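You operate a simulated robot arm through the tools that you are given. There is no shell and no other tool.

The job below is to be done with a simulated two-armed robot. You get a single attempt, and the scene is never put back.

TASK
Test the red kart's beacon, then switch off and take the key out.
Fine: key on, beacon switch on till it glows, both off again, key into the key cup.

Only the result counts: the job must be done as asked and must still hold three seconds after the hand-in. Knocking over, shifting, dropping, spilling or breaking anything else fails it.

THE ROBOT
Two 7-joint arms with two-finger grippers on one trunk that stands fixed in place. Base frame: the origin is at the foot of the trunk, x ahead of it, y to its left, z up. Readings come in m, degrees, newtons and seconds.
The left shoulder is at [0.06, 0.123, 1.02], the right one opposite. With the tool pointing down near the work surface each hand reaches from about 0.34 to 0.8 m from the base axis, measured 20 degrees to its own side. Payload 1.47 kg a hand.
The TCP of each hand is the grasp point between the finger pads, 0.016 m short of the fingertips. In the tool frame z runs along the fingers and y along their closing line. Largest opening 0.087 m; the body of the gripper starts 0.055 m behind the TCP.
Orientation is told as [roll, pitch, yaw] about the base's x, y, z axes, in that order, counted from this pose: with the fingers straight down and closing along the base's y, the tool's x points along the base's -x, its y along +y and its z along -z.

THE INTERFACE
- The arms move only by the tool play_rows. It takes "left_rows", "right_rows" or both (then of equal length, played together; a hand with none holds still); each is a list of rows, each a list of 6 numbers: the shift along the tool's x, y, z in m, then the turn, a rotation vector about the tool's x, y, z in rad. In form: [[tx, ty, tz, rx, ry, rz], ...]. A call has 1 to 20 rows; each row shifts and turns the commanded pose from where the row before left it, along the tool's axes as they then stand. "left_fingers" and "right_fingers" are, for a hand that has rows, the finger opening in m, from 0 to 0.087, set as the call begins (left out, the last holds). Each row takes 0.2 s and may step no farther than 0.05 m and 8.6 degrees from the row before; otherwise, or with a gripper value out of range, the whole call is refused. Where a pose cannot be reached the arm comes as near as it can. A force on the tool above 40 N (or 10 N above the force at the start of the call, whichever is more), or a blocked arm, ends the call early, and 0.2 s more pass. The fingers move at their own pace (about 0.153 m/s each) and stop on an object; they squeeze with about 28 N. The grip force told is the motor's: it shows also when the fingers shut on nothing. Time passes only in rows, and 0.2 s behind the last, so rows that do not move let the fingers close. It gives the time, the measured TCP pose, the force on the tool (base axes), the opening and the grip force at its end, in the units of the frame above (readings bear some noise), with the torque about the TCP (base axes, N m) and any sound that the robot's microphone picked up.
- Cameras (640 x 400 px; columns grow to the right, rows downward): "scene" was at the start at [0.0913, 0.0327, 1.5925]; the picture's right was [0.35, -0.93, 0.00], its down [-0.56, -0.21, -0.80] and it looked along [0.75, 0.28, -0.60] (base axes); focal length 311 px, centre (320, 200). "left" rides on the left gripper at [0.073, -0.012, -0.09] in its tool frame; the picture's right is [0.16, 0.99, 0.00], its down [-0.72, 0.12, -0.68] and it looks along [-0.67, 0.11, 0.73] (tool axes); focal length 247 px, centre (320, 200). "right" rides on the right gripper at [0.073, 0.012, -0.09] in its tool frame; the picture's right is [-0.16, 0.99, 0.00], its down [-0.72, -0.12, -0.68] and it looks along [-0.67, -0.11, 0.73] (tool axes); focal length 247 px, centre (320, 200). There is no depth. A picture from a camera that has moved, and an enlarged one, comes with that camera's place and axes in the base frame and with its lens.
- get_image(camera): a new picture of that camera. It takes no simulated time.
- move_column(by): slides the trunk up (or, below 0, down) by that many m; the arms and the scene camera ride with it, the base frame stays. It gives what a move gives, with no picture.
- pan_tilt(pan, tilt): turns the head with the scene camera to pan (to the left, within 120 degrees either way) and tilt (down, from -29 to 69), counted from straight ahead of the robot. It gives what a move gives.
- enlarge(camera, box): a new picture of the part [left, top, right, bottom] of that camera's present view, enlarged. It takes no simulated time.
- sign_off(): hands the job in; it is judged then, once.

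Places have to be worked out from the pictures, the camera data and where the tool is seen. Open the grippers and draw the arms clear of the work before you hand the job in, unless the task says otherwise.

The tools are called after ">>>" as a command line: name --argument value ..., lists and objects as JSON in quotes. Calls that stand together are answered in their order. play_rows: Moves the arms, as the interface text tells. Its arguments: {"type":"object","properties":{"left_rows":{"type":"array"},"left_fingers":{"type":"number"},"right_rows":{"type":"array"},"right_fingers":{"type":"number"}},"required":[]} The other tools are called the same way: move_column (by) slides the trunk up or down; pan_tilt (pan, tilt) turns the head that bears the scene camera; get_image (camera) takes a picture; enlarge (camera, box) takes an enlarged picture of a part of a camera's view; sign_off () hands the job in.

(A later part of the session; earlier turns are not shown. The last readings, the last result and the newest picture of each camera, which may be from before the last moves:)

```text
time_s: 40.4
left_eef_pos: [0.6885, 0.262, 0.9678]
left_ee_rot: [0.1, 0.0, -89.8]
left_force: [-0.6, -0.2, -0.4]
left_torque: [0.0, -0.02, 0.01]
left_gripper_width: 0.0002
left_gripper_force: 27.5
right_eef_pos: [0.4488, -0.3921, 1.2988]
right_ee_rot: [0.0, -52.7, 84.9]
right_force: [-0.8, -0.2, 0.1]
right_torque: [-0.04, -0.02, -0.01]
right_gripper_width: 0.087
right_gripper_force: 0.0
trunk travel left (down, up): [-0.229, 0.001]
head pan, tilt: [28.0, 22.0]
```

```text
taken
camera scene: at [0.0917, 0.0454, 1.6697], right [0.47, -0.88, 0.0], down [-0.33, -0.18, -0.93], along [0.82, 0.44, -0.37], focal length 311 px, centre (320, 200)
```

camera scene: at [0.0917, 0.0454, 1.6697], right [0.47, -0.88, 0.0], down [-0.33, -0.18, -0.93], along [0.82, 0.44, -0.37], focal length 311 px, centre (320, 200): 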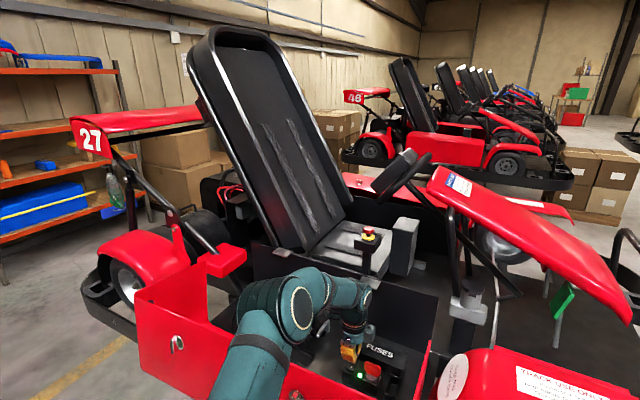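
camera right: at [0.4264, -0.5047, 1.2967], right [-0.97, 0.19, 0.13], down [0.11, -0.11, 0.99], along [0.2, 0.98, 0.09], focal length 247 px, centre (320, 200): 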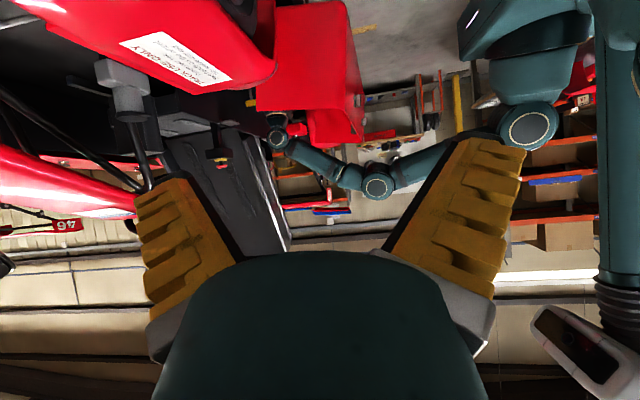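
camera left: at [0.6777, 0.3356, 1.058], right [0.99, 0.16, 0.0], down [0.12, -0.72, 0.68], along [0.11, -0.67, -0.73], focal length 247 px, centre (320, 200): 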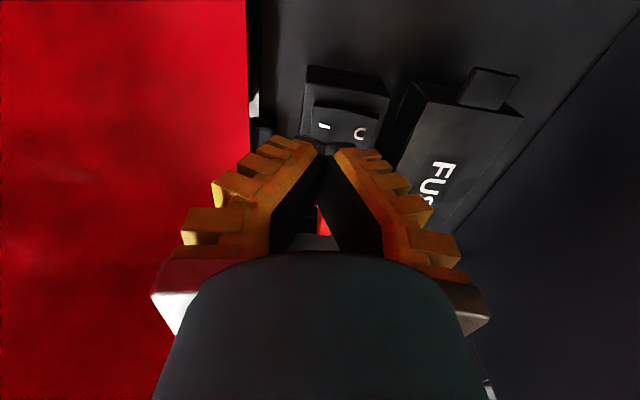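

Nothing changes between samples. I examine the view piece by piece at higher zoom for a lamp lens.

>>> enlarge --camera "scene" --box '[60, 90, 220, 190]'

>>> enlarge --camera "scene" --box '[160, 160, 300, 270]'

>>> enlarge --camera "scene" --box '[320, 190, 480, 290]'

>>> enlarge --camera "scene" --box '[300, 280, 460, 400]'

>>> enlarge --camera "scene" --box '[160, 10, 320, 110]'

```text
4.00 times, centred on (140, 140) of scene
camera zoom: at [0.0917, 0.0454, 1.6697], right [0.47, -0.88, 0.0], down [-0.33, -0.18, -0.93], along [0.82, 0.44, -0.37], focal length 1242 px, centre (1040, 440)
```

zoom: 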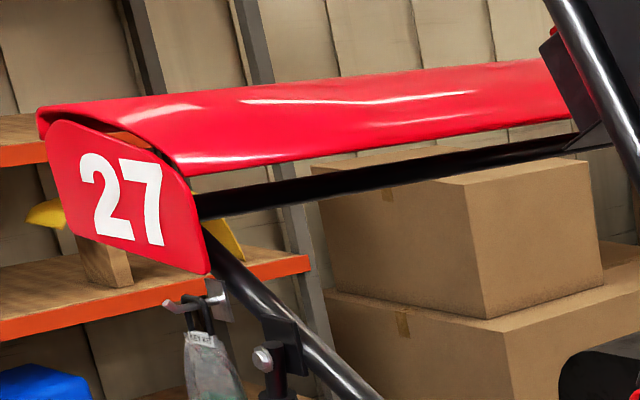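

```text
3.64 times, centred on (230, 215) of scene
camera zoom: at [0.0917, 0.0454, 1.6697], right [0.47, -0.88, 0.0], down [-0.33, -0.18, -0.93], along [0.82, 0.44, -0.37], focal length 1130 px, centre (647, 146)
```

zoom: 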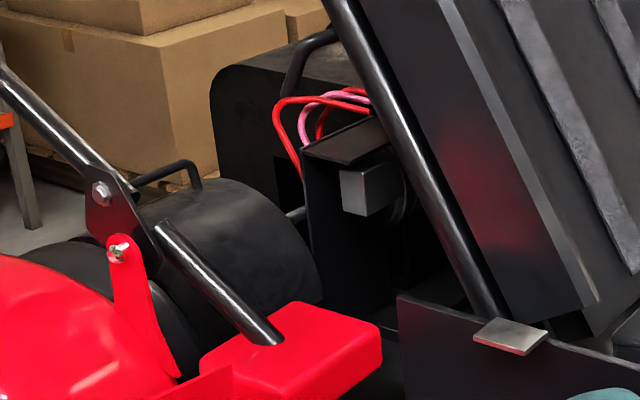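

```text
4.00 times, centred on (400, 240) of scene
camera zoom: at [0.0917, 0.0454, 1.6697], right [0.47, -0.88, 0.0], down [-0.33, -0.18, -0.93], along [0.82, 0.44, -0.37], focal length 1242 px, centre (0, 40)
```

zoom: 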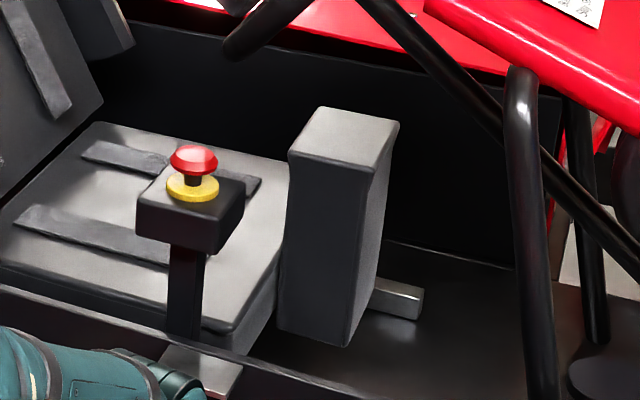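

```text
3.33 times, centred on (380, 340) of scene
camera zoom: at [0.0917, 0.0454, 1.6697], right [0.47, -0.88, 0.0], down [-0.33, -0.18, -0.93], along [0.82, 0.44, -0.37], focal length 1035 px, centre (120, -267)
```

zoom: 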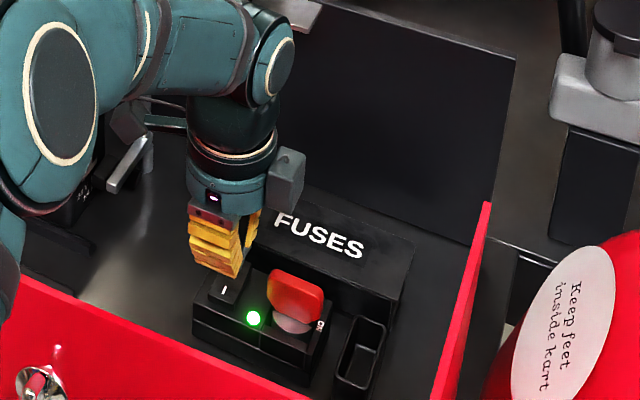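

```text
4.00 times, centred on (240, 60) of scene
camera zoom: at [0.0917, 0.0454, 1.6697], right [0.47, -0.88, 0.0], down [-0.33, -0.18, -0.93], along [0.82, 0.44, -0.37], focal length 1242 px, centre (640, 760)
```

zoom: 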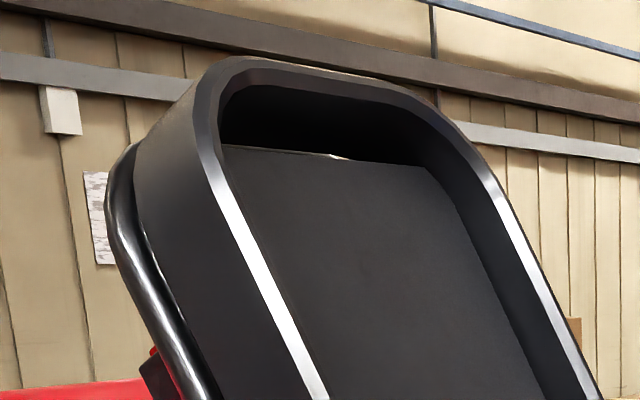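

There's a small black box with a red part behind the seat hoop where the wing meets it; I enlarge that closely.

>>> enlarge --camera "scene" --box '[180, 80, 230, 130]'

>>> pan_tilt --pan 45 --tilt 10

>>> get_image --camera "scene"

```text
8.00 times, centred on (205, 105) of scene
camera zoom: at [0.0917, 0.0454, 1.6697], right [0.47, -0.88, 0.0], down [-0.33, -0.18, -0.93], along [0.82, 0.44, -0.37], focal length 2485 px, centre (1240, 960)
```

zoom: 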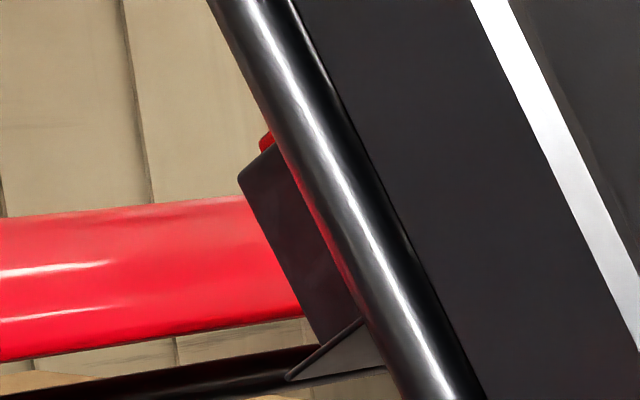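

```text
time_s: 41.2
left_eef_pos: [0.6884, 0.2628, 0.9677]
left_ee_rot: [0.0, 0.0, -89.8]
left_force: [-0.2, -0.5, -0.2]
left_torque: [0.01, 0.01, -0.01]
left_gripper_width: 0.0
left_gripper_force: 27.8
right_eef_pos: [0.4485, -0.3901, 1.3]
right_ee_rot: [-0.1, -52.6, 84.9]
right_force: [0.4, -0.2, 0.1]
right_torque: [0.03, -0.02, -0.01]
right_gripper_width: 0.0869
right_gripper_force: 0.2
trunk travel left (down, up): [-0.229, 0.001]
head pan, tilt: [45.0, 10.0]
```

```text
taken
camera scene: at [0.0756, 0.0676, 1.6892], right [0.71, -0.71, 0.0], down [-0.12, -0.12, -0.98], along [0.7, 0.7, -0.17], focal length 311 px, centre (320, 200)
```

scene: 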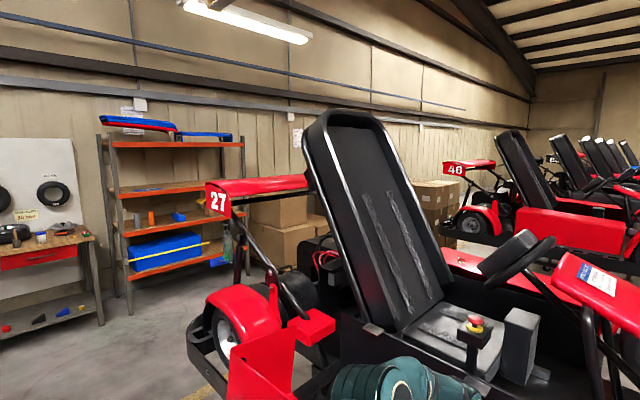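

A dark box with a red part sits behind the hoop, likely the beacon. I enlarge it from this angle.

>>> enlarge --camera "scene" --box '[285, 155, 345, 205]'

>>> pan_tilt --pan 80 --tilt 10

>>> get_image --camera "scene"

```text
8.00 times, centred on (315, 180) of scene
camera zoom: at [0.0756, 0.0676, 1.6892], right [0.71, -0.71, 0.0], down [-0.12, -0.12, -0.98], along [0.7, 0.7, -0.17], focal length 2485 px, centre (360, 360)
```

zoom: 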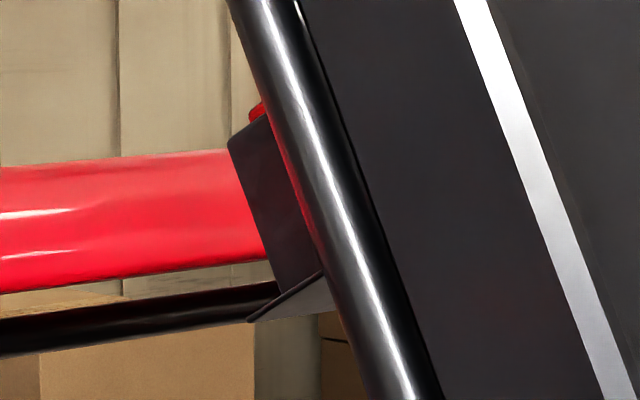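

```text
time_s: 42.2
left_eef_pos: [0.689, 0.2622, 0.9685]
left_ee_rot: [0.1, 0.0, -89.8]
left_force: [-0.2, 0.3, 0.7]
left_torque: [-0.02, 0.01, 0.0]
left_gripper_width: 0.0001
left_gripper_force: 27.7
right_eef_pos: [0.449, -0.3912, 1.2988]
right_ee_rot: [0.0, -52.7, 84.8]
right_force: [0.4, -0.1, -0.5]
right_torque: [-0.04, 0.0, 0.03]
right_gripper_width: 0.0868
right_gripper_force: 0.1
trunk travel left (down, up): [-0.229, 0.001]
head pan, tilt: [80.0, 10.0]
```

```text
taken
camera scene: at [0.026, 0.0933, 1.6892], right [0.98, -0.17, 0.0], down [-0.03, -0.17, -0.98], along [0.17, 0.97, -0.17], focal length 311 px, centre (320, 200)
```

scene: 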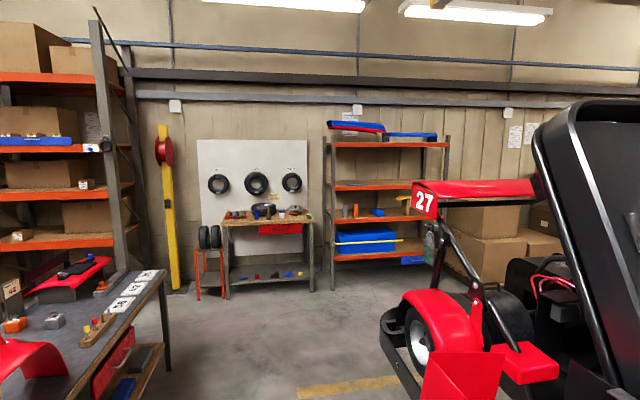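

The lens seems to face the rear, half hidden by the hoop. To confirm the glow I lift the left hand out of the bay straight up and turn it, to look with its camera from further left.

>>> play_rows --left_rows '[[0, 0, -0.045, 0, 0, 0], [0, 0, -0.048, 0, 0, 0], [0, 0, -0.048, 0, 0, 0], [0, 0, -0.048, 0, 0, 0], [0, 0, -0.048, 0, 0, 0], [0, 0, -0.048, 0, 0, 0], [0, 0, -0.045, 0, 0, 0], [0, 0, 0, 0, 0, -0.1428], [0, 0, 0, 0, 0, -0.1428], [0, 0, 0, 0, 0, -0.1428], [0, 0, 0, 0, 0, -0.1428], [0, 0, 0, 0, 0, -0.1428], [0, 0, 0, 0, 0, -0.1428], [0, 0, 0, 0, 0, -0.1428], [0, 0, 0, 0, 0, -0.1428], [0, 0, 0, 0, 0, -0.1428], [0, 0, 0, 0, 0, -0.1428], [0, 0, 0, 0, 0, -0.1428]]'

>>> pan_tilt --pan 20 --tilt 36

>>> get_image --camera "scene"

```text
time_s: 46.0
left_eef_pos: [0.6885, 0.2623, 1.2984]
left_ee_rot: [0.0, -0.1, 0.4]
left_force: [0.1, -0.6, 0.1]
left_torque: [-0.01, 0.01, 0.01]
left_gripper_width: 0.0
left_gripper_force: 28.0
right_eef_pos: [0.4489, -0.3923, 1.2979]
right_ee_rot: [0.0, -52.6, 84.9]
right_force: [1.1, -0.2, -0.6]
right_torque: [0.01, -0.02, 0.04]
right_gripper_width: 0.087
right_gripper_force: 0.1
trunk travel left (down, up): [-0.229, 0.001]
head pan, tilt: [80.0, 10.0]
```

```text
time_s: 47.3
left_eef_pos: [0.6887, 0.2626, 1.2986]
left_ee_rot: [0.0, 0.1, 0.2]
left_force: [-0.4, 0.0, 0.2]
left_torque: [0.0, 0.01, 0.01]
left_gripper_width: 0.0001
left_gripper_force: 27.9
right_eef_pos: [0.4485, -0.3912, 1.2978]
right_ee_rot: [0.1, -52.7, 84.8]
right_force: [0.0, 0.4, 0.4]
right_torque: [-0.01, 0.02, -0.04]
right_gripper_width: 0.0871
right_gripper_force: 0.0
trunk travel left (down, up): [-0.229, 0.001]
head pan, tilt: [20.0, 36.0]
```

```text
taken
camera scene: at [0.092, 0.0318, 1.6476], right [0.34, -0.94, 0.0], down [-0.55, -0.2, -0.81], along [0.76, 0.28, -0.59], focal length 311 px, centre (320, 200)
```

scene: 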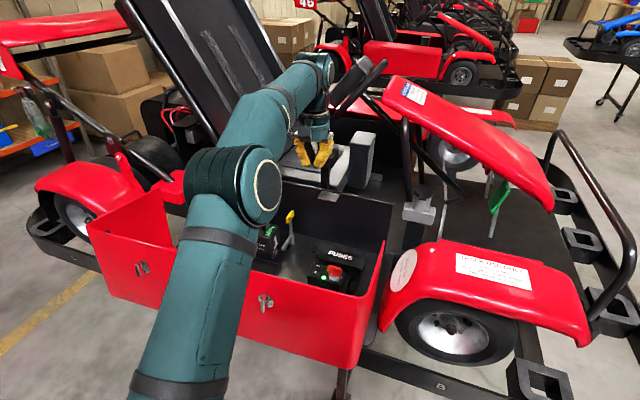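

The hand is out and clear. I enlarge the panel now that it's unobstructed, then move the left hand to the left for a look at the beacon.

>>> enlarge --camera "scene" --box '[300, 240, 380, 300]'

>>> play_rows --left_rows '[[0.0239, 0.0338, -0.0153, 0, 0, 0], [0.0239, 0.0338, -0.0153, 0, 0, 0], [0.0239, 0.0338, -0.0153, 0, 0, 0], [0.0239, 0.0338, -0.0153, 0, 0, 0], [0.0239, 0.0338, -0.0153, 0, 0, 0], [0.0239, 0.0338, -0.0153, 0, 0, 0], [0.0239, 0.0338, -0.0153, 0, 0, 0], [0.0239, 0.0338, -0.0153, 0, 0, 0], [0.0239, 0.0338, -0.0153, 0, 0, 0], [0.0239, 0.0338, -0.0153, 0, 0, 0], [0, 0, 0, 0, 0, -0.13], [0, 0, 0, 0, 0, -0.13], [0, 0, 0, 0, 0, -0.13], [0, 0, 0, 0, -0.14, 0], [0, 0, 0, 0, -0.14, 0], [0, 0, 0, 0, -0.14, 0], [0, 0, 0, 0, -0.14, 0], [0, 0, 0, 0, -0.14, 0]]'

>>> get_image --camera "left"

```text
6.67 times, centred on (340, 270) of scene
camera zoom: at [0.092, 0.0318, 1.6476], right [0.34, -0.94, 0.0], down [-0.55, -0.2, -0.81], along [0.76, 0.28, -0.59], focal length 2071 px, centre (187, -267)
```

zoom: 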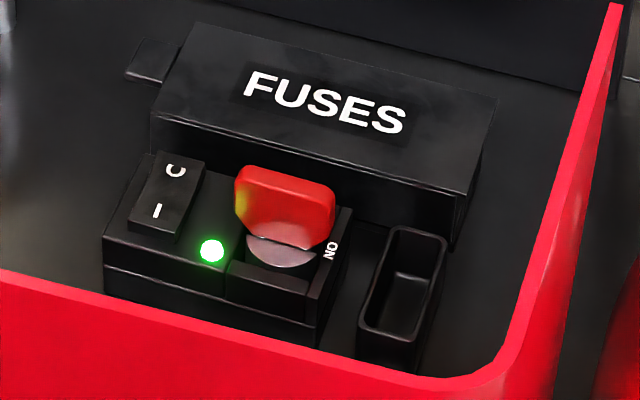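

```text
time_s: 51.1
left_eef_pos: [0.4457, 0.5967, 1.4495]
left_ee_rot: [0.0, -40.2, 22.5]
left_force: [-0.4, -0.4, -0.1]
left_torque: [-0.02, 0.01, -0.02]
left_gripper_width: 0.0
left_gripper_force: 28.5
left hand out of reach, approached as far as the arm can: row 10
right_eef_pos: [0.4485, -0.3929, 1.3004]
right_ee_rot: [0.0, -52.8, 84.9]
right_force: [1.1, 0.6, 0.0]
right_torque: [0.0, -0.04, -0.06]
right_gripper_width: 0.0869
right_gripper_force: 0.1
trunk travel left (down, up): [-0.229, 0.001]
head pan, tilt: [20.0, 36.0]
```

```text
taken
camera left: at [0.3469, 0.543, 1.4713], right [-0.49, 0.87, -0.1], down [0.06, 0.15, 0.99], along [0.87, 0.48, -0.13], focal length 247 px, centre (320, 200)
```

left: 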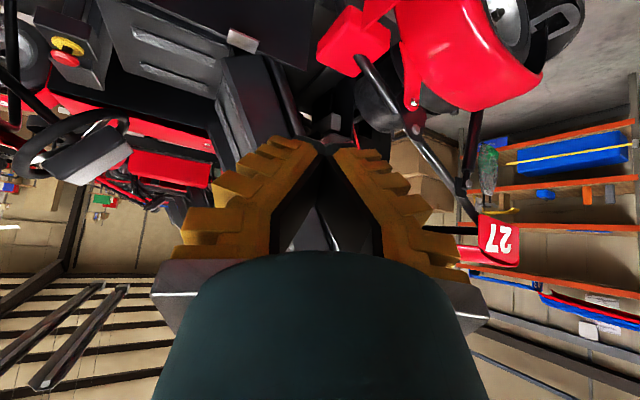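

The gripper hides the spot. I open the fingers, yaw a bit left and pitch up so the seat/wing junction falls between the fingers.

>>> play_rows --left_rows '[[0, 0, 0, -0.084, 0, -0.1], [0, 0, 0, -0.084, 0, -0.1], [0, 0, 0, 0, -0.13, 0], [0, 0, 0, 0, -0.13, 0], [0, 0, 0, 0, -0.05, 0]]' --left_fingers 0.087

>>> get_image --camera "left"

```text
time_s: 52.3
left_eef_pos: [0.4472, 0.5964, 1.4498]
left_ee_rot: [0.0, -58.0, 37.5]
left_force: [-0.4, 1.3, -0.3]
left_torque: [-0.01, 0.0, -0.01]
left_gripper_width: 0.087
left_gripper_force: 0.0
right_eef_pos: [0.4494, -0.3897, 1.2994]
right_ee_rot: [0.1, -52.8, 84.8]
right_force: [0.0, 0.0, -0.5]
right_torque: [0.02, 0.01, 0.0]
right_gripper_width: 0.087
right_gripper_force: 0.0
trunk travel left (down, up): [-0.229, 0.001]
head pan, tilt: [20.0, 36.0]
```

```text
taken
camera left: at [0.3644, 0.5184, 1.4354], right [-0.67, 0.73, -0.13], down [-0.22, -0.03, 0.97], along [0.71, 0.68, 0.18], focal length 247 px, centre (320, 200)
```

left: 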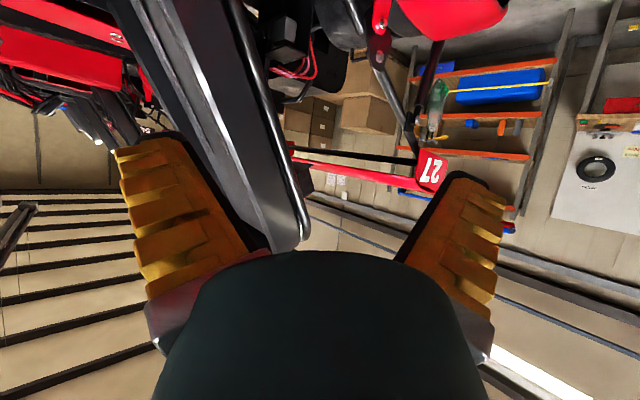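

Now the junction of seat hoop and wing is visible; I enlarge it.

>>> enlarge --camera "left" --box '[260, 120, 350, 220]'

>>> enlarge --camera "left" --box '[280, 150, 320, 200]'

```text
4.00 times, centred on (305, 170) of left
camera zoom: at [0.3644, 0.5184, 1.4354], right [-0.67, 0.73, -0.13], down [-0.22, -0.03, 0.97], along [0.71, 0.68, 0.18], focal length 988 px, centre (380, 320)
```

zoom: 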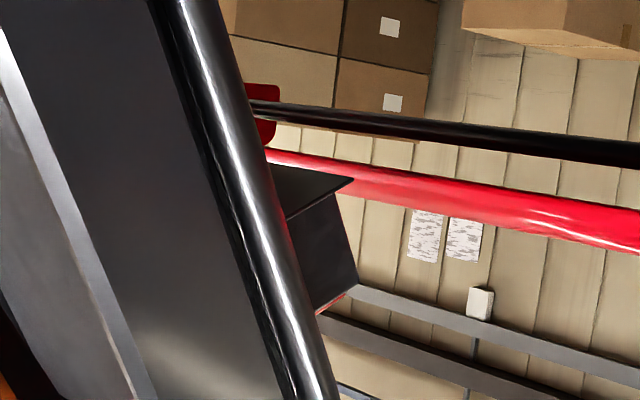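

```text
8.00 times, centred on (300, 175) of left
camera zoom: at [0.3644, 0.5184, 1.4354], right [-0.67, 0.73, -0.13], down [-0.22, -0.03, 0.97], along [0.71, 0.68, 0.18], focal length 1976 px, centre (480, 400)
```

zoom: 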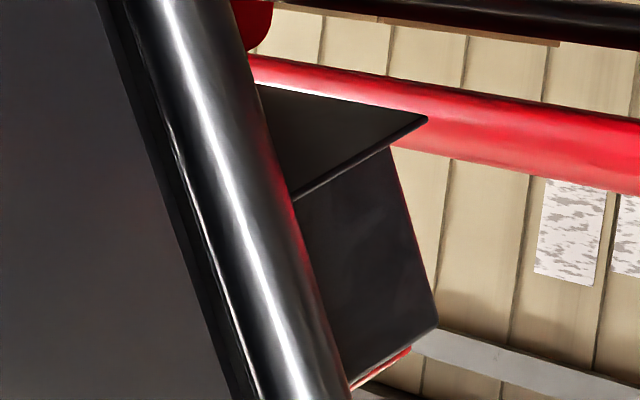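

A black box on a bracket behind the hoop carries a red lens facing rearward, and there's a red sheen on the tube beside it, which suggests it's lit. I take a close reference picture now to compare after switching off.

>>> pan_tilt --pan 45 --tilt 10

>>> enlarge --camera "scene" --box '[300, 155, 330, 185]'

>>> enlarge --camera "scene" --box '[285, 155, 345, 205]'

```text
time_s: 53.2
left_eef_pos: [0.4463, 0.5973, 1.4486]
left_ee_rot: [0.0, -57.9, 37.5]
left_force: [0.8, 0.1, -0.2]
left_torque: [0.03, -0.04, 0.01]
left_gripper_width: 0.087
left_gripper_force: 0.1
right_eef_pos: [0.4497, -0.3906, 1.299]
right_ee_rot: [0.0, -52.7, 84.7]
right_force: [0.2, -0.5, -0.6]
right_torque: [0.01, 0.0, -0.01]
right_gripper_width: 0.087
right_gripper_force: 0.1
trunk travel left (down, up): [-0.229, 0.001]
head pan, tilt: [45.0, 10.0]
```

```text
13.33 times, centred on (315, 170) of scene
camera zoom: at [0.0756, 0.0676, 1.6891], right [0.71, -0.71, 0.0], down [-0.12, -0.12, -0.98], along [0.7, 0.7, -0.17], focal length 4141 px, centre (387, 600)
```

zoom: 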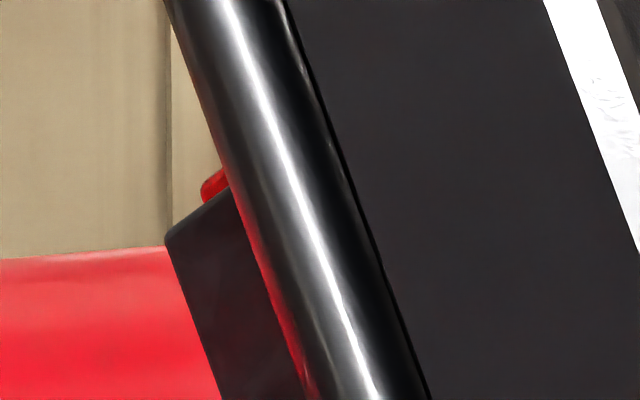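

```text
8.00 times, centred on (315, 180) of scene
camera zoom: at [0.0756, 0.0676, 1.6891], right [0.71, -0.71, 0.0], down [-0.12, -0.12, -0.98], along [0.7, 0.7, -0.17], focal length 2485 px, centre (360, 360)
```

zoom: 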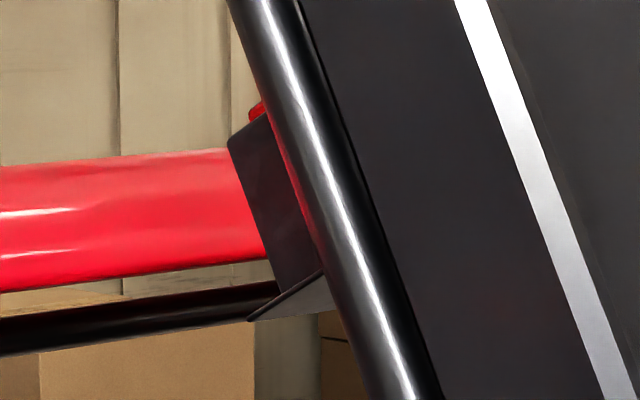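

The lens corner is seen but its brightness alone is not conclusive; comparing against the switched-off state will tell. I return the left hand the same way back above the bay.

>>> play_rows --left_rows '[[0, 0, 0, 0, 0.05, 0], [0, 0, 0, 0, 0.13, 0], [0, 0, 0, 0, 0.13, 0], [0, 0, 0, 0.084, 0, 0.1], [0, 0, 0, 0.084, 0, 0.1], [0, 0, 0, 0, 0.14, 0], [0, 0, 0, 0, 0.14, 0], [0, 0, 0, 0, 0.14, 0], [0, 0, 0, 0, 0.14, 0], [0, 0, 0, 0, 0.14, 0], [0, 0, 0, 0, 0, 0.13], [0, 0, 0, 0, 0, 0.13], [0, 0, 0, 0, 0, 0.13], [-0.0239, -0.0338, 0.0153, 0, 0, 0], [-0.0239, -0.0338, 0.0153, 0, 0, 0], [-0.0239, -0.0338, 0.0153, 0, 0, 0], [-0.0239, -0.0338, 0.0153, 0, 0, 0], [-0.0239, -0.0338, 0.0153, 0, 0, 0], [-0.0239, -0.0338, 0.0153, 0, 0, 0], [-0.0239, -0.0338, 0.0153, 0, 0, 0]]' --left_fingers 0.0

>>> play_rows --left_rows '[[-0.0239, -0.0338, 0.0153, 0, 0, 0], [-0.0239, -0.0338, 0.0153, 0, 0, 0], [-0.0239, -0.0338, 0.0153, 0, 0, 0], [0, 0, 0, 0, 0, 0.1428], [0, 0, 0, 0, 0, 0.1428], [0, 0, 0, 0, 0, 0.1428], [0, 0, 0, 0, 0, 0.1428], [0, 0, 0, 0, 0, 0.1428], [0, 0, 0, 0, 0, 0.1428], [0, 0, 0, 0, 0, 0.1428], [0, 0, 0, 0, 0, 0.1428], [0, 0, 0, 0, 0, 0.1428], [0, 0, 0, 0, 0, 0.1428], [0, 0, 0, 0, 0, 0.1428], [0, 0, 0, 0, 0, 0]]'

>>> pan_tilt --pan 0 --tilt 35

>>> get_image --camera "scene"

>>> get_image --camera "left"

```text
time_s: 57.4
left_eef_pos: [0.6157, 0.3589, 1.342]
left_ee_rot: [0.1, 0.2, 0.2]
left_force: [0.0, 0.1, -0.7]
left_torque: [-0.02, -0.01, 0.0]
left_gripper_width: 0.0
left_gripper_force: 27.9
right_eef_pos: [0.451, -0.3897, 1.2992]
right_ee_rot: [0.1, -52.8, 84.7]
right_force: [0.4, -0.3, -0.2]
right_torque: [0.03, -0.04, 0.03]
right_gripper_width: 0.0869
right_gripper_force: 0.1
trunk travel left (down, up): [-0.229, 0.001]
head pan, tilt: [45.0, 10.0]
```

```text
time_s: 60.6
left_eef_pos: [0.6859, 0.2588, 1.2974]
left_ee_rot: [0.0, 0.0, -89.9]
left_force: [-0.6, 0.6, -0.1]
left_torque: [-0.02, 0.0, 0.03]
left_gripper_width: 0.0
left_gripper_force: 27.9
right_eef_pos: [0.4487, -0.3915, 1.2987]
right_ee_rot: [0.0, -52.7, 84.7]
right_force: [0.9, -0.1, 0.2]
right_torque: [0.01, 0.02, 0.01]
right_gripper_width: 0.087
right_gripper_force: 0.1
trunk travel left (down, up): [-0.229, 0.001]
head pan, tilt: [45.0, 10.0]
```

```text
time_s: 61.8
left_eef_pos: [0.686, 0.2608, 1.2957]
left_ee_rot: [0.0, 0.1, -89.8]
left_force: [0.9, -0.2, 0.2]
left_torque: [0.01, -0.02, 0.04]
left_gripper_width: 0.0
left_gripper_force: 27.7
right_eef_pos: [0.449, -0.3915, 1.2991]
right_ee_rot: [0.0, -52.7, 84.8]
right_force: [0.0, 0.6, 0.8]
right_torque: [-0.02, 0.04, -0.03]
right_gripper_width: 0.0868
right_gripper_force: 0.1
trunk travel left (down, up): [-0.229, 0.001]
head pan, tilt: [0.0, 35.0]
```

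```text
taken
camera scene: at [0.0979, 0.0019, 1.6491], right [0.0, -1.0, 0.0], down [-0.57, 0.0, -0.82], along [0.82, 0.0, -0.57], focal length 311 px, centre (320, 200)
```

scene: 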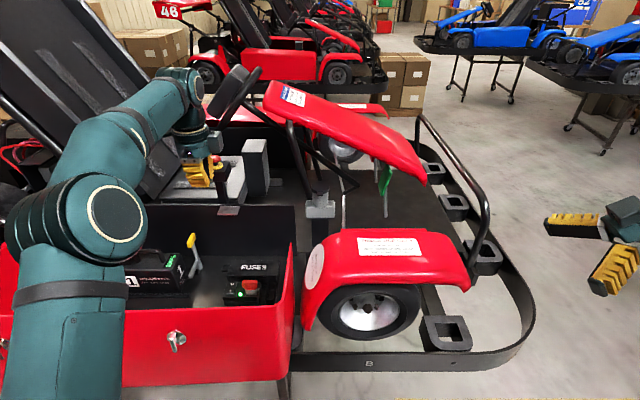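

```text
taken
camera left: at [0.6764, 0.3332, 1.3859], right [0.99, 0.16, 0.0], down [0.12, -0.72, 0.68], along [0.11, -0.67, -0.73], focal length 247 px, centre (320, 200)
```

left: 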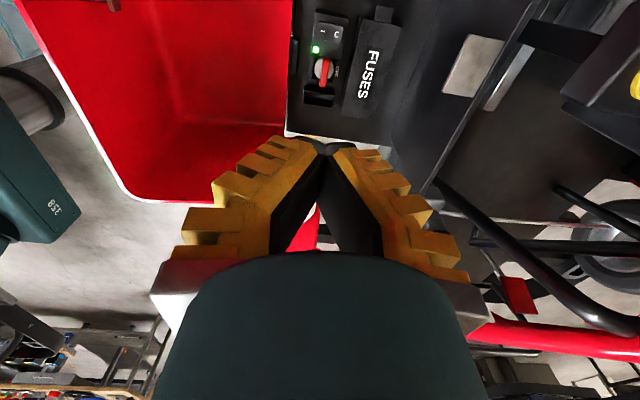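

Back above the bay. I shift over the rocker's O end (x≈0.721, y≈0.2625) and descend to just above it.

>>> play_rows --left_rows '[[0.0025, 0.0345, 0, 0, 0, 0], [0, 0, 0.045, 0, 0, 0], [0, 0, 0.0463, 0, 0, 0], [0, 0, 0.0463, 0, 0, 0], [0, 0, 0.0463, 0, 0, 0], [0, 0, 0.0463, 0, 0, 0], [0, 0, 0.0463, 0, 0, 0], [0, 0, 0.045, 0, 0, 0], [0, 0, 0, 0, 0, 0]]'

>>> get_image --camera "left"

>>> enlarge --camera "scene" --box '[200, 235, 320, 315]'

```text
time_s: 63.8
left_eef_pos: [0.7111, 0.2603, 0.9739]
left_ee_rot: [0.0, 0.0, -89.9]
left_force: [0.2, -0.6, 0.5]
left_torque: [0.01, 0.01, -0.01]
left_gripper_width: 0.0003
left_gripper_force: 28.5
left hand out of reach, approached as far as the arm can: row 1
right_eef_pos: [0.4479, -0.3909, 1.2999]
right_ee_rot: [0.0, -52.7, 84.8]
right_force: [0.4, 0.3, 0.7]
right_torque: [-0.01, -0.04, 0.0]
right_gripper_width: 0.0868
right_gripper_force: 0.0
trunk travel left (down, up): [-0.229, 0.001]
head pan, tilt: [0.0, 35.0]
```

```text
taken
camera left: at [0.6991, 0.3343, 1.0637], right [0.99, 0.16, 0.0], down [0.12, -0.72, 0.68], along [0.11, -0.67, -0.73], focal length 247 px, centre (320, 200)
```

left: 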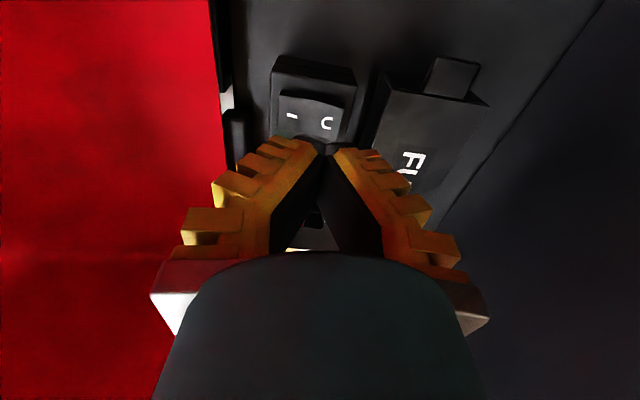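

```text
5.00 times, centred on (260, 275) of scene
camera zoom: at [0.0971, 0.0015, 1.6492], right [0.0, -1.0, 0.0], down [-0.57, 0.0, -0.82], along [0.82, 0.0, -0.57], focal length 1553 px, centre (620, -175)
```

zoom: 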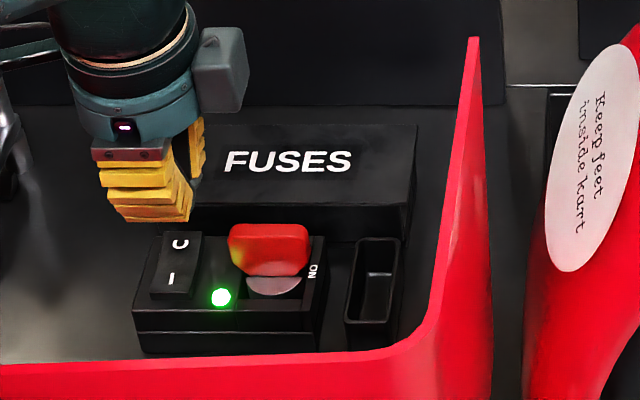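

The high-up shift was cut short by reach (x now 0.711). I shift the remaining 10 mm here, lower down.

>>> play_rows --left_rows '[[0.002, 0.005, 0, 0, 0, 0], [0, 0.005, 0, 0, 0, 0], [0, 0, 0, 0, 0, 0]]'

>>> enlarge --camera "left" --box '[240, 60, 420, 220]'

```text
time_s: 64.5
left_eef_pos: [0.7207, 0.2644, 0.9737]
left_ee_rot: [0.1, 0.0, -89.8]
left_force: [1.4, -0.3, 0.7]
left_torque: [-0.02, 0.01, -0.01]
left_gripper_width: 0.0
left_gripper_force: 27.4
right_eef_pos: [0.4492, -0.3914, 1.2992]
right_ee_rot: [0.1, -52.7, 84.8]
right_force: [0.0, -0.2, 0.4]
right_torque: [0.02, 0.02, 0.05]
right_gripper_width: 0.087
right_gripper_force: 0.0
trunk travel left (down, up): [-0.229, 0.001]
head pan, tilt: [0.0, 35.0]
```

```text
2.50 times, centred on (330, 140) of left
camera zoom: at [0.7093, 0.3367, 1.0644], right [0.99, 0.16, 0.0], down [0.12, -0.72, 0.68], along [0.11, -0.67, -0.73], focal length 617 px, centre (295, 350)
```

zoom: 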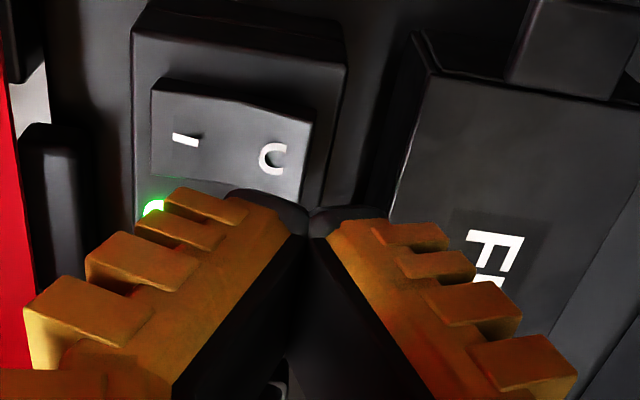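

Tips now above the O end. I descend and press gently in small steps.

>>> play_rows --left_rows '[[0, 0, 0.02, 0, 0, 0], [0, 0, 0.015, 0, 0, 0], [0, 0, 0.006, 0, 0, 0], [0, 0, 0.003, 0, 0, 0], [0, 0, 0.002, 0, 0, 0]]'

```text
time_s: 65.8
left_eef_pos: [0.7198, 0.2633, 0.9283]
left_ee_rot: [0.0, 0.0, -89.8]
left_force: [-0.2, 0.3, -0.4]
left_torque: [0.01, -0.01, 0.01]
left_gripper_width: 0.0002
left_gripper_force: 28.4
right_eef_pos: [0.4487, -0.3909, 1.2996]
right_ee_rot: [-0.1, -52.7, 84.7]
right_force: [0.0, -0.5, 0.3]
right_torque: [-0.01, 0.01, -0.03]
right_gripper_width: 0.0871
right_gripper_force: 0.1
trunk travel left (down, up): [-0.229, 0.001]
head pan, tilt: [0.0, 35.0]
```

No contact yet at tip z≈0.912. I continue in 2 mm steps.

>>> play_rows --left_rows '[[0, 0, 0.002, 0, 0, 0], [0, 0, 0.002, 0, 0, 0]]'

>>> play_rows --left_rows '[[0, 0, 0.002, 0, 0, 0]]'

```text
time_s: 66.3
left_eef_pos: [0.7194, 0.2624, 0.9257]
left_ee_rot: [0.1, 0.0, -89.8]
left_force: [2.6, 0.4, 3.7]
left_torque: [-0.04, -0.04, 0.06]
left_gripper_width: 0.0
left_gripper_force: 28.2
right_eef_pos: [0.4483, -0.3906, 1.2994]
right_ee_rot: [0.0, -52.7, 84.8]
right_force: [-0.6, 0.2, 0.3]
right_torque: [0.04, -0.01, 0.0]
right_gripper_width: 0.087
right_gripper_force: 0.0
trunk travel left (down, up): [-0.229, 0.001]
head pan, tilt: [0.0, 35.0]
```

```text
time_s: 66.8
left_eef_pos: [0.7202, 0.263, 0.926]
left_ee_rot: [0.2, 0.1, -89.8]
left_force: [2.7, 0.2, 9.2]
left_torque: [-0.02, 0.12, -0.05]
left_gripper_width: 0.0
left_gripper_force: 27.4
right_eef_pos: [0.4485, -0.3913, 1.2992]
right_ee_rot: [0.0, -52.6, 84.7]
right_force: [-1.2, -0.4, -0.3]
right_torque: [0.01, 0.02, 0.01]
right_gripper_width: 0.087
right_gripper_force: 0.0
trunk travel left (down, up): [-0.229, 0.001]
head pan, tilt: [0.0, 35.0]
```

Now the load is on the tips' ‑x edge (toward the pivot), so the rocker has likely tipped to O. I press a hair more, then lift and check.

>>> play_rows --left_rows '[[0, 0, 0.001, 0, 0, 0], [0, 0, -0.01, 0, 0, 0], [0, 0, -0.02, 0, 0, 0], [0, 0, -0.02, 0, 0, 0], [0, 0, 0, 0, 0, 0]]'

>>> enlarge --camera "scene" --box '[220, 265, 280, 305]'

>>> enlarge --camera "left" --box '[240, 60, 420, 220]'

>>> pan_tilt --pan 45 --tilt 10

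>>> enlarge --camera "scene" --box '[300, 155, 330, 185]'

>>> enlarge --camera "scene" --box '[285, 155, 345, 205]'

```text
time_s: 68.0
left_eef_pos: [0.7194, 0.2635, 0.9709]
left_ee_rot: [0.1, 0.0, -89.9]
left_force: [-0.4, -0.9, -1.2]
left_torque: [-0.03, -0.02, -0.02]
left_gripper_width: 0.0001
left_gripper_force: 27.6
right_eef_pos: [0.4496, -0.3901, 1.2992]
right_ee_rot: [0.0, -52.8, 84.8]
right_force: [-0.5, 0.5, 0.0]
right_torque: [0.02, -0.02, -0.02]
right_gripper_width: 0.0869
right_gripper_force: 0.1
trunk travel left (down, up): [-0.229, 0.001]
head pan, tilt: [0.0, 35.0]
```

```text
10.00 times, centred on (250, 285) of scene
camera zoom: at [0.098, 0.0018, 1.6491], right [0.0, -1.0, 0.0], down [-0.57, 0.0, -0.82], along [0.82, 0.0, -0.57], focal length 3106 px, centre (1020, -650)
```

zoom: 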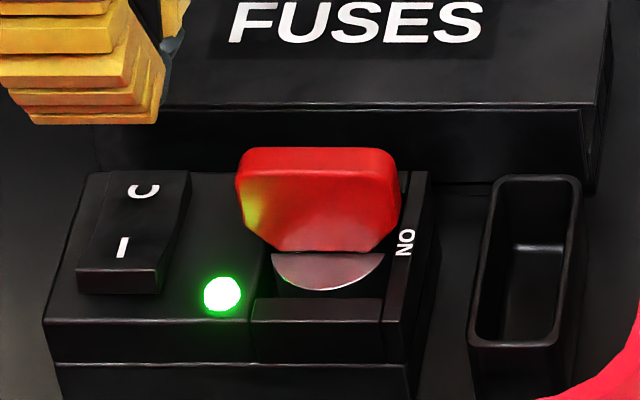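

```text
2.50 times, centred on (330, 140) of left
camera zoom: at [0.7087, 0.3371, 1.0609], right [0.99, 0.16, 0.0], down [0.12, -0.72, 0.68], along [0.11, -0.67, -0.73], focal length 617 px, centre (295, 350)
```

zoom: 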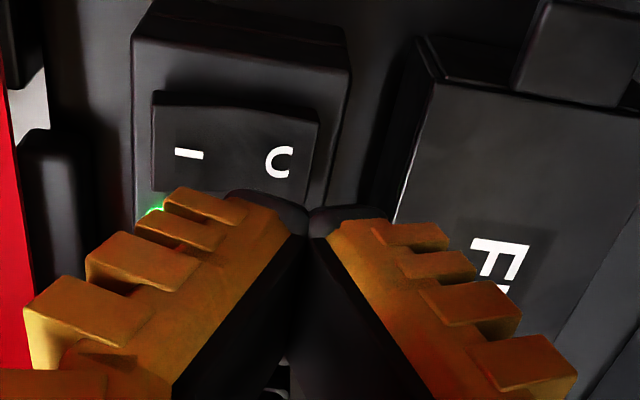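

```text
time_s: 69.1
left_eef_pos: [0.7192, 0.263, 0.9716]
left_ee_rot: [-0.1, -0.1, -89.8]
left_force: [0.8, 0.3, -0.2]
left_torque: [0.0, -0.04, -0.03]
left_gripper_width: 0.0001
left_gripper_force: 28.4
right_eef_pos: [0.4483, -0.3912, 1.299]
right_ee_rot: [0.0, -52.7, 84.7]
right_force: [0.4, 0.3, 0.2]
right_torque: [-0.03, -0.02, 0.03]
right_gripper_width: 0.087
right_gripper_force: 0.1
trunk travel left (down, up): [-0.229, 0.001]
head pan, tilt: [45.0, 10.0]
```

```text
13.33 times, centred on (315, 170) of scene
camera zoom: at [0.0756, 0.0675, 1.6892], right [0.71, -0.71, 0.0], down [-0.12, -0.12, -0.98], along [0.7, 0.7, -0.17], focal length 4141 px, centre (387, 600)
```

zoom: 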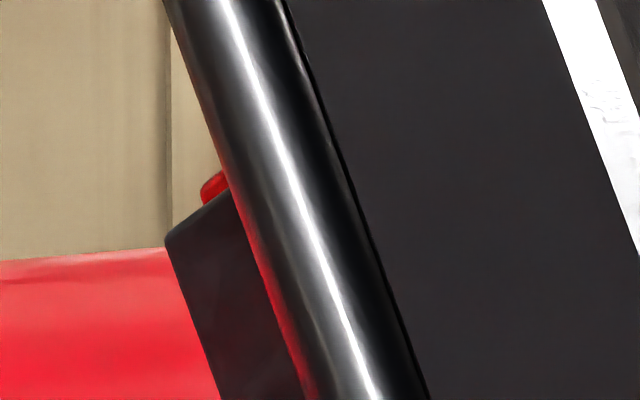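

```text
8.00 times, centred on (315, 180) of scene
camera zoom: at [0.0756, 0.0675, 1.6892], right [0.71, -0.71, 0.0], down [-0.12, -0.12, -0.98], along [0.7, 0.7, -0.17], focal length 2485 px, centre (360, 360)
```

zoom: 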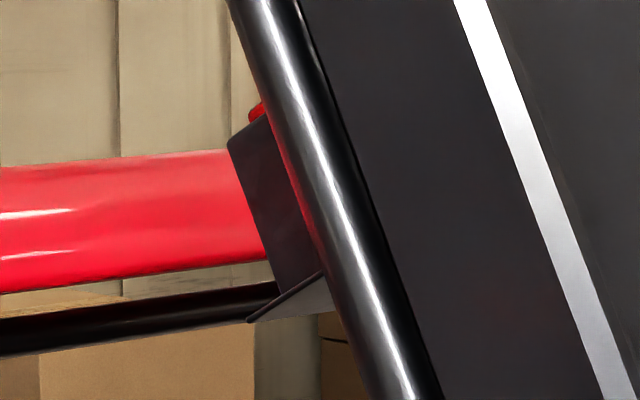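

The rocker is back at O. The red part behind the hoop looks the same on and off, so it may not be the beacon (or wasn't lit). I retake the earlier views in the OFF state to find any difference.

>>> get_image --camera "scene"

>>> pan_tilt --pan 28 --tilt 22

>>> get_image --camera "scene"

>>> enlarge --camera "scene" --box '[160, 160, 300, 270]'

>>> enlarge --camera "scene" --box '[320, 190, 480, 290]'

>>> enlarge --camera "scene" --box '[60, 90, 220, 190]'

>>> enlarge --camera "scene" --box '[160, 10, 320, 110]'

```text
taken
camera scene: at [0.0756, 0.0675, 1.6892], right [0.71, -0.71, 0.0], down [-0.12, -0.12, -0.98], along [0.7, 0.7, -0.17], focal length 311 px, centre (320, 200)
```

scene: 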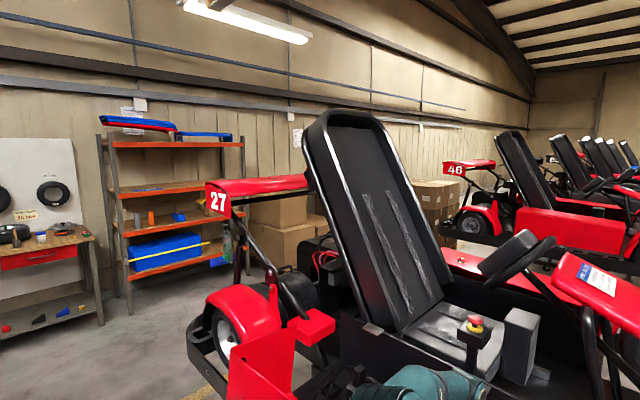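

```text
time_s: 69.9
left_eef_pos: [0.7198, 0.263, 0.9712]
left_ee_rot: [0.0, 0.0, -89.8]
left_force: [-0.2, -0.5, 0.5]
left_torque: [-0.02, 0.04, 0.0]
left_gripper_width: 0.0001
left_gripper_force: 28.4
right_eef_pos: [0.4495, -0.3906, 1.299]
right_ee_rot: [0.0, -52.8, 84.8]
right_force: [-0.2, -0.1, -0.3]
right_torque: [-0.02, -0.01, -0.03]
right_gripper_width: 0.087
right_gripper_force: 0.1
trunk travel left (down, up): [-0.229, 0.001]
head pan, tilt: [28.0, 22.0]
```

```text
taken
camera scene: at [0.0917, 0.0454, 1.6697], right [0.47, -0.88, 0.0], down [-0.33, -0.18, -0.93], along [0.82, 0.44, -0.37], focal length 311 px, centre (320, 200)
```

scene: 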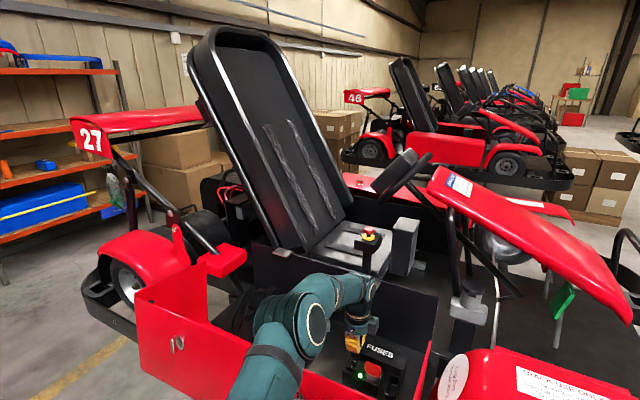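

```text
3.64 times, centred on (230, 215) of scene
camera zoom: at [0.0917, 0.0454, 1.6697], right [0.47, -0.88, 0.0], down [-0.33, -0.18, -0.93], along [0.82, 0.44, -0.37], focal length 1130 px, centre (647, 146)
```

zoom: 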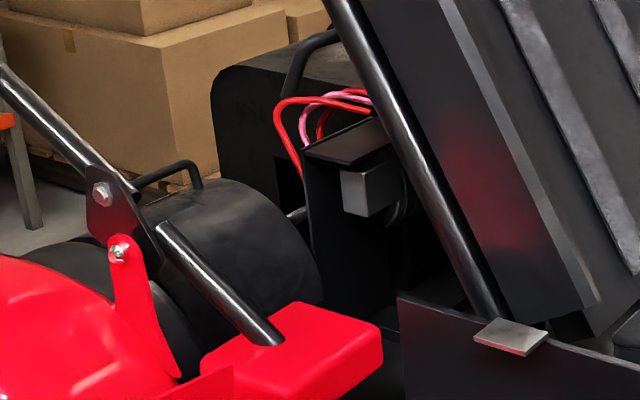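

```text
4.00 times, centred on (400, 240) of scene
camera zoom: at [0.0917, 0.0454, 1.6697], right [0.47, -0.88, 0.0], down [-0.33, -0.18, -0.93], along [0.82, 0.44, -0.37], focal length 1242 px, centre (0, 40)
```

zoom: 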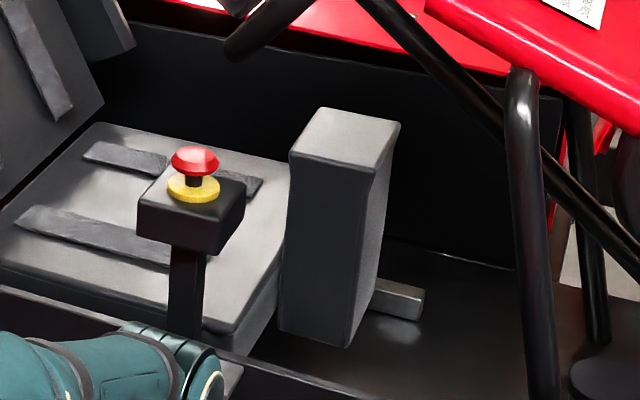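

```text
4.00 times, centred on (140, 140) of scene
camera zoom: at [0.0917, 0.0454, 1.6697], right [0.47, -0.88, 0.0], down [-0.33, -0.18, -0.93], along [0.82, 0.44, -0.37], focal length 1242 px, centre (1040, 440)
```

zoom: 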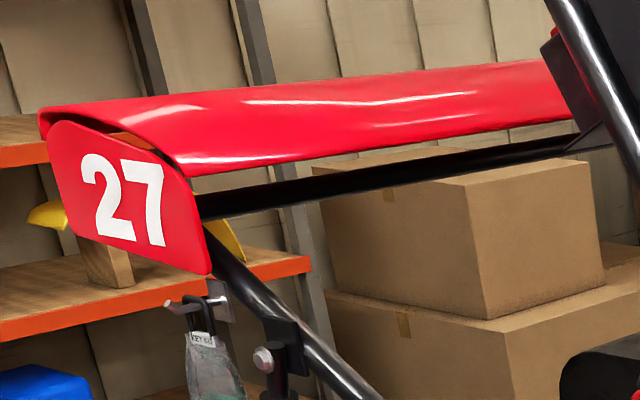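

```text
4.00 times, centred on (240, 60) of scene
camera zoom: at [0.0917, 0.0454, 1.6697], right [0.47, -0.88, 0.0], down [-0.33, -0.18, -0.93], along [0.82, 0.44, -0.37], focal length 1242 px, centre (640, 760)
```

zoom: 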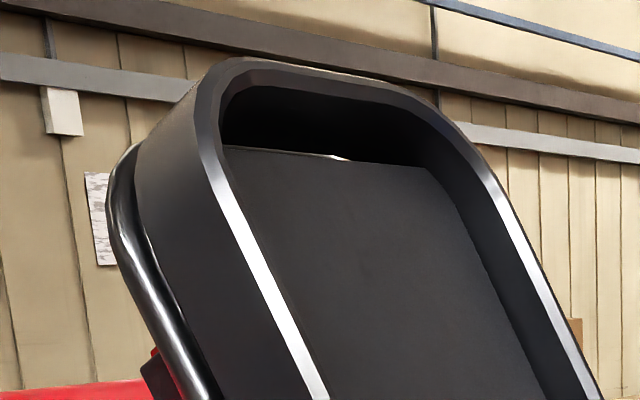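

Nothing differs between ON and OFF in these views. The other karts are the same model, so I look at the blue ones, seen from another side, to learn where the beacon sits.

>>> pan_tilt --pan -15 --tilt 15

>>> get_image --camera "scene"

>>> enlarge --camera "scene" --box '[280, 40, 440, 160]'

>>> enlarge --camera "scene" --box '[440, 40, 640, 200]'

>>> enlarge --camera "scene" --box '[60, 40, 260, 200]'

```text
time_s: 71.0
left_eef_pos: [0.7203, 0.2639, 0.9716]
left_ee_rot: [0.0, 0.1, -89.7]
left_force: [-0.4, 0.4, 0.8]
left_torque: [0.01, -0.01, -0.01]
left_gripper_width: 0.0002
left_gripper_force: 28.4
right_eef_pos: [0.4482, -0.3916, 1.2996]
right_ee_rot: [0.0, -52.7, 84.9]
right_force: [0.0, -0.2, 0.3]
right_torque: [0.01, 0.01, 0.03]
right_gripper_width: 0.0871
right_gripper_force: 0.1
trunk travel left (down, up): [-0.229, 0.001]
head pan, tilt: [-15.0, 15.0]
```

```text
taken
camera scene: at [0.1, -0.0223, 1.6811], right [-0.26, -0.97, 0.0], down [-0.25, 0.07, -0.97], along [0.93, -0.25, -0.26], focal length 311 px, centre (320, 200)
```

scene: 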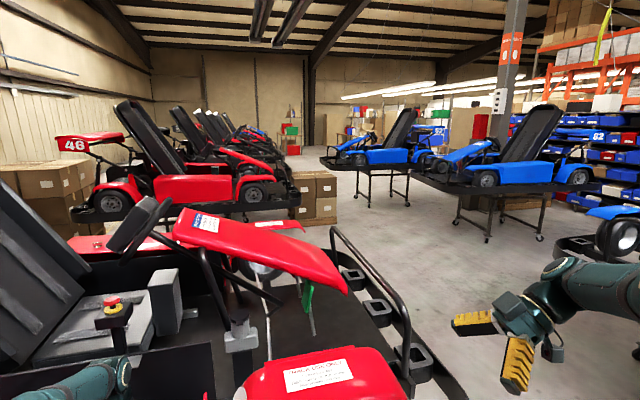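

```text
3.33 times, centred on (360, 100) of scene
camera zoom: at [0.1, -0.0223, 1.6811], right [-0.26, -0.97, 0.0], down [-0.25, 0.07, -0.97], along [0.93, -0.25, -0.26], focal length 1035 px, centre (187, 533)
```

zoom: 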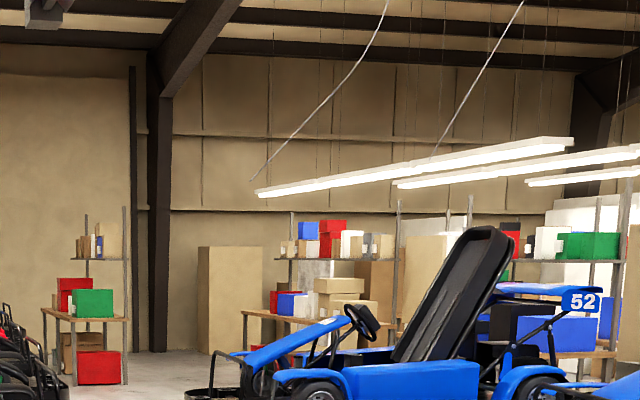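

```text
2.50 times, centred on (540, 120) of scene
camera zoom: at [0.1, -0.0223, 1.6811], right [-0.26, -0.97, 0.0], down [-0.25, 0.07, -0.97], along [0.93, -0.25, -0.26], focal length 776 px, centre (-230, 400)
```

zoom: 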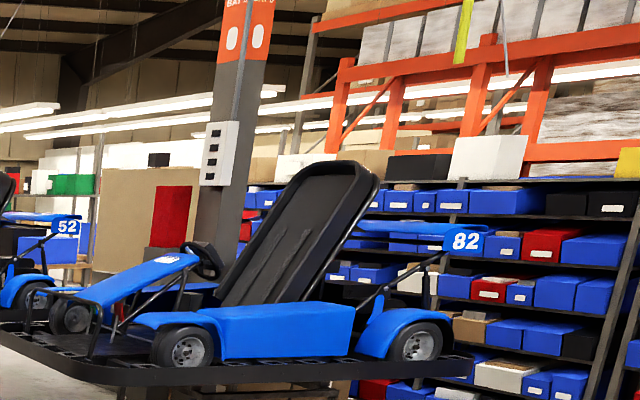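

```text
2.50 times, centred on (160, 120) of scene
camera zoom: at [0.1, -0.0223, 1.6811], right [-0.26, -0.97, 0.0], down [-0.25, 0.07, -0.97], along [0.93, -0.25, -0.26], focal length 776 px, centre (720, 400)
```

zoom: 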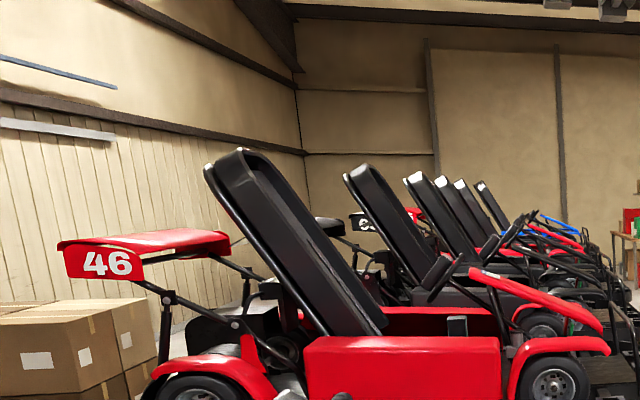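

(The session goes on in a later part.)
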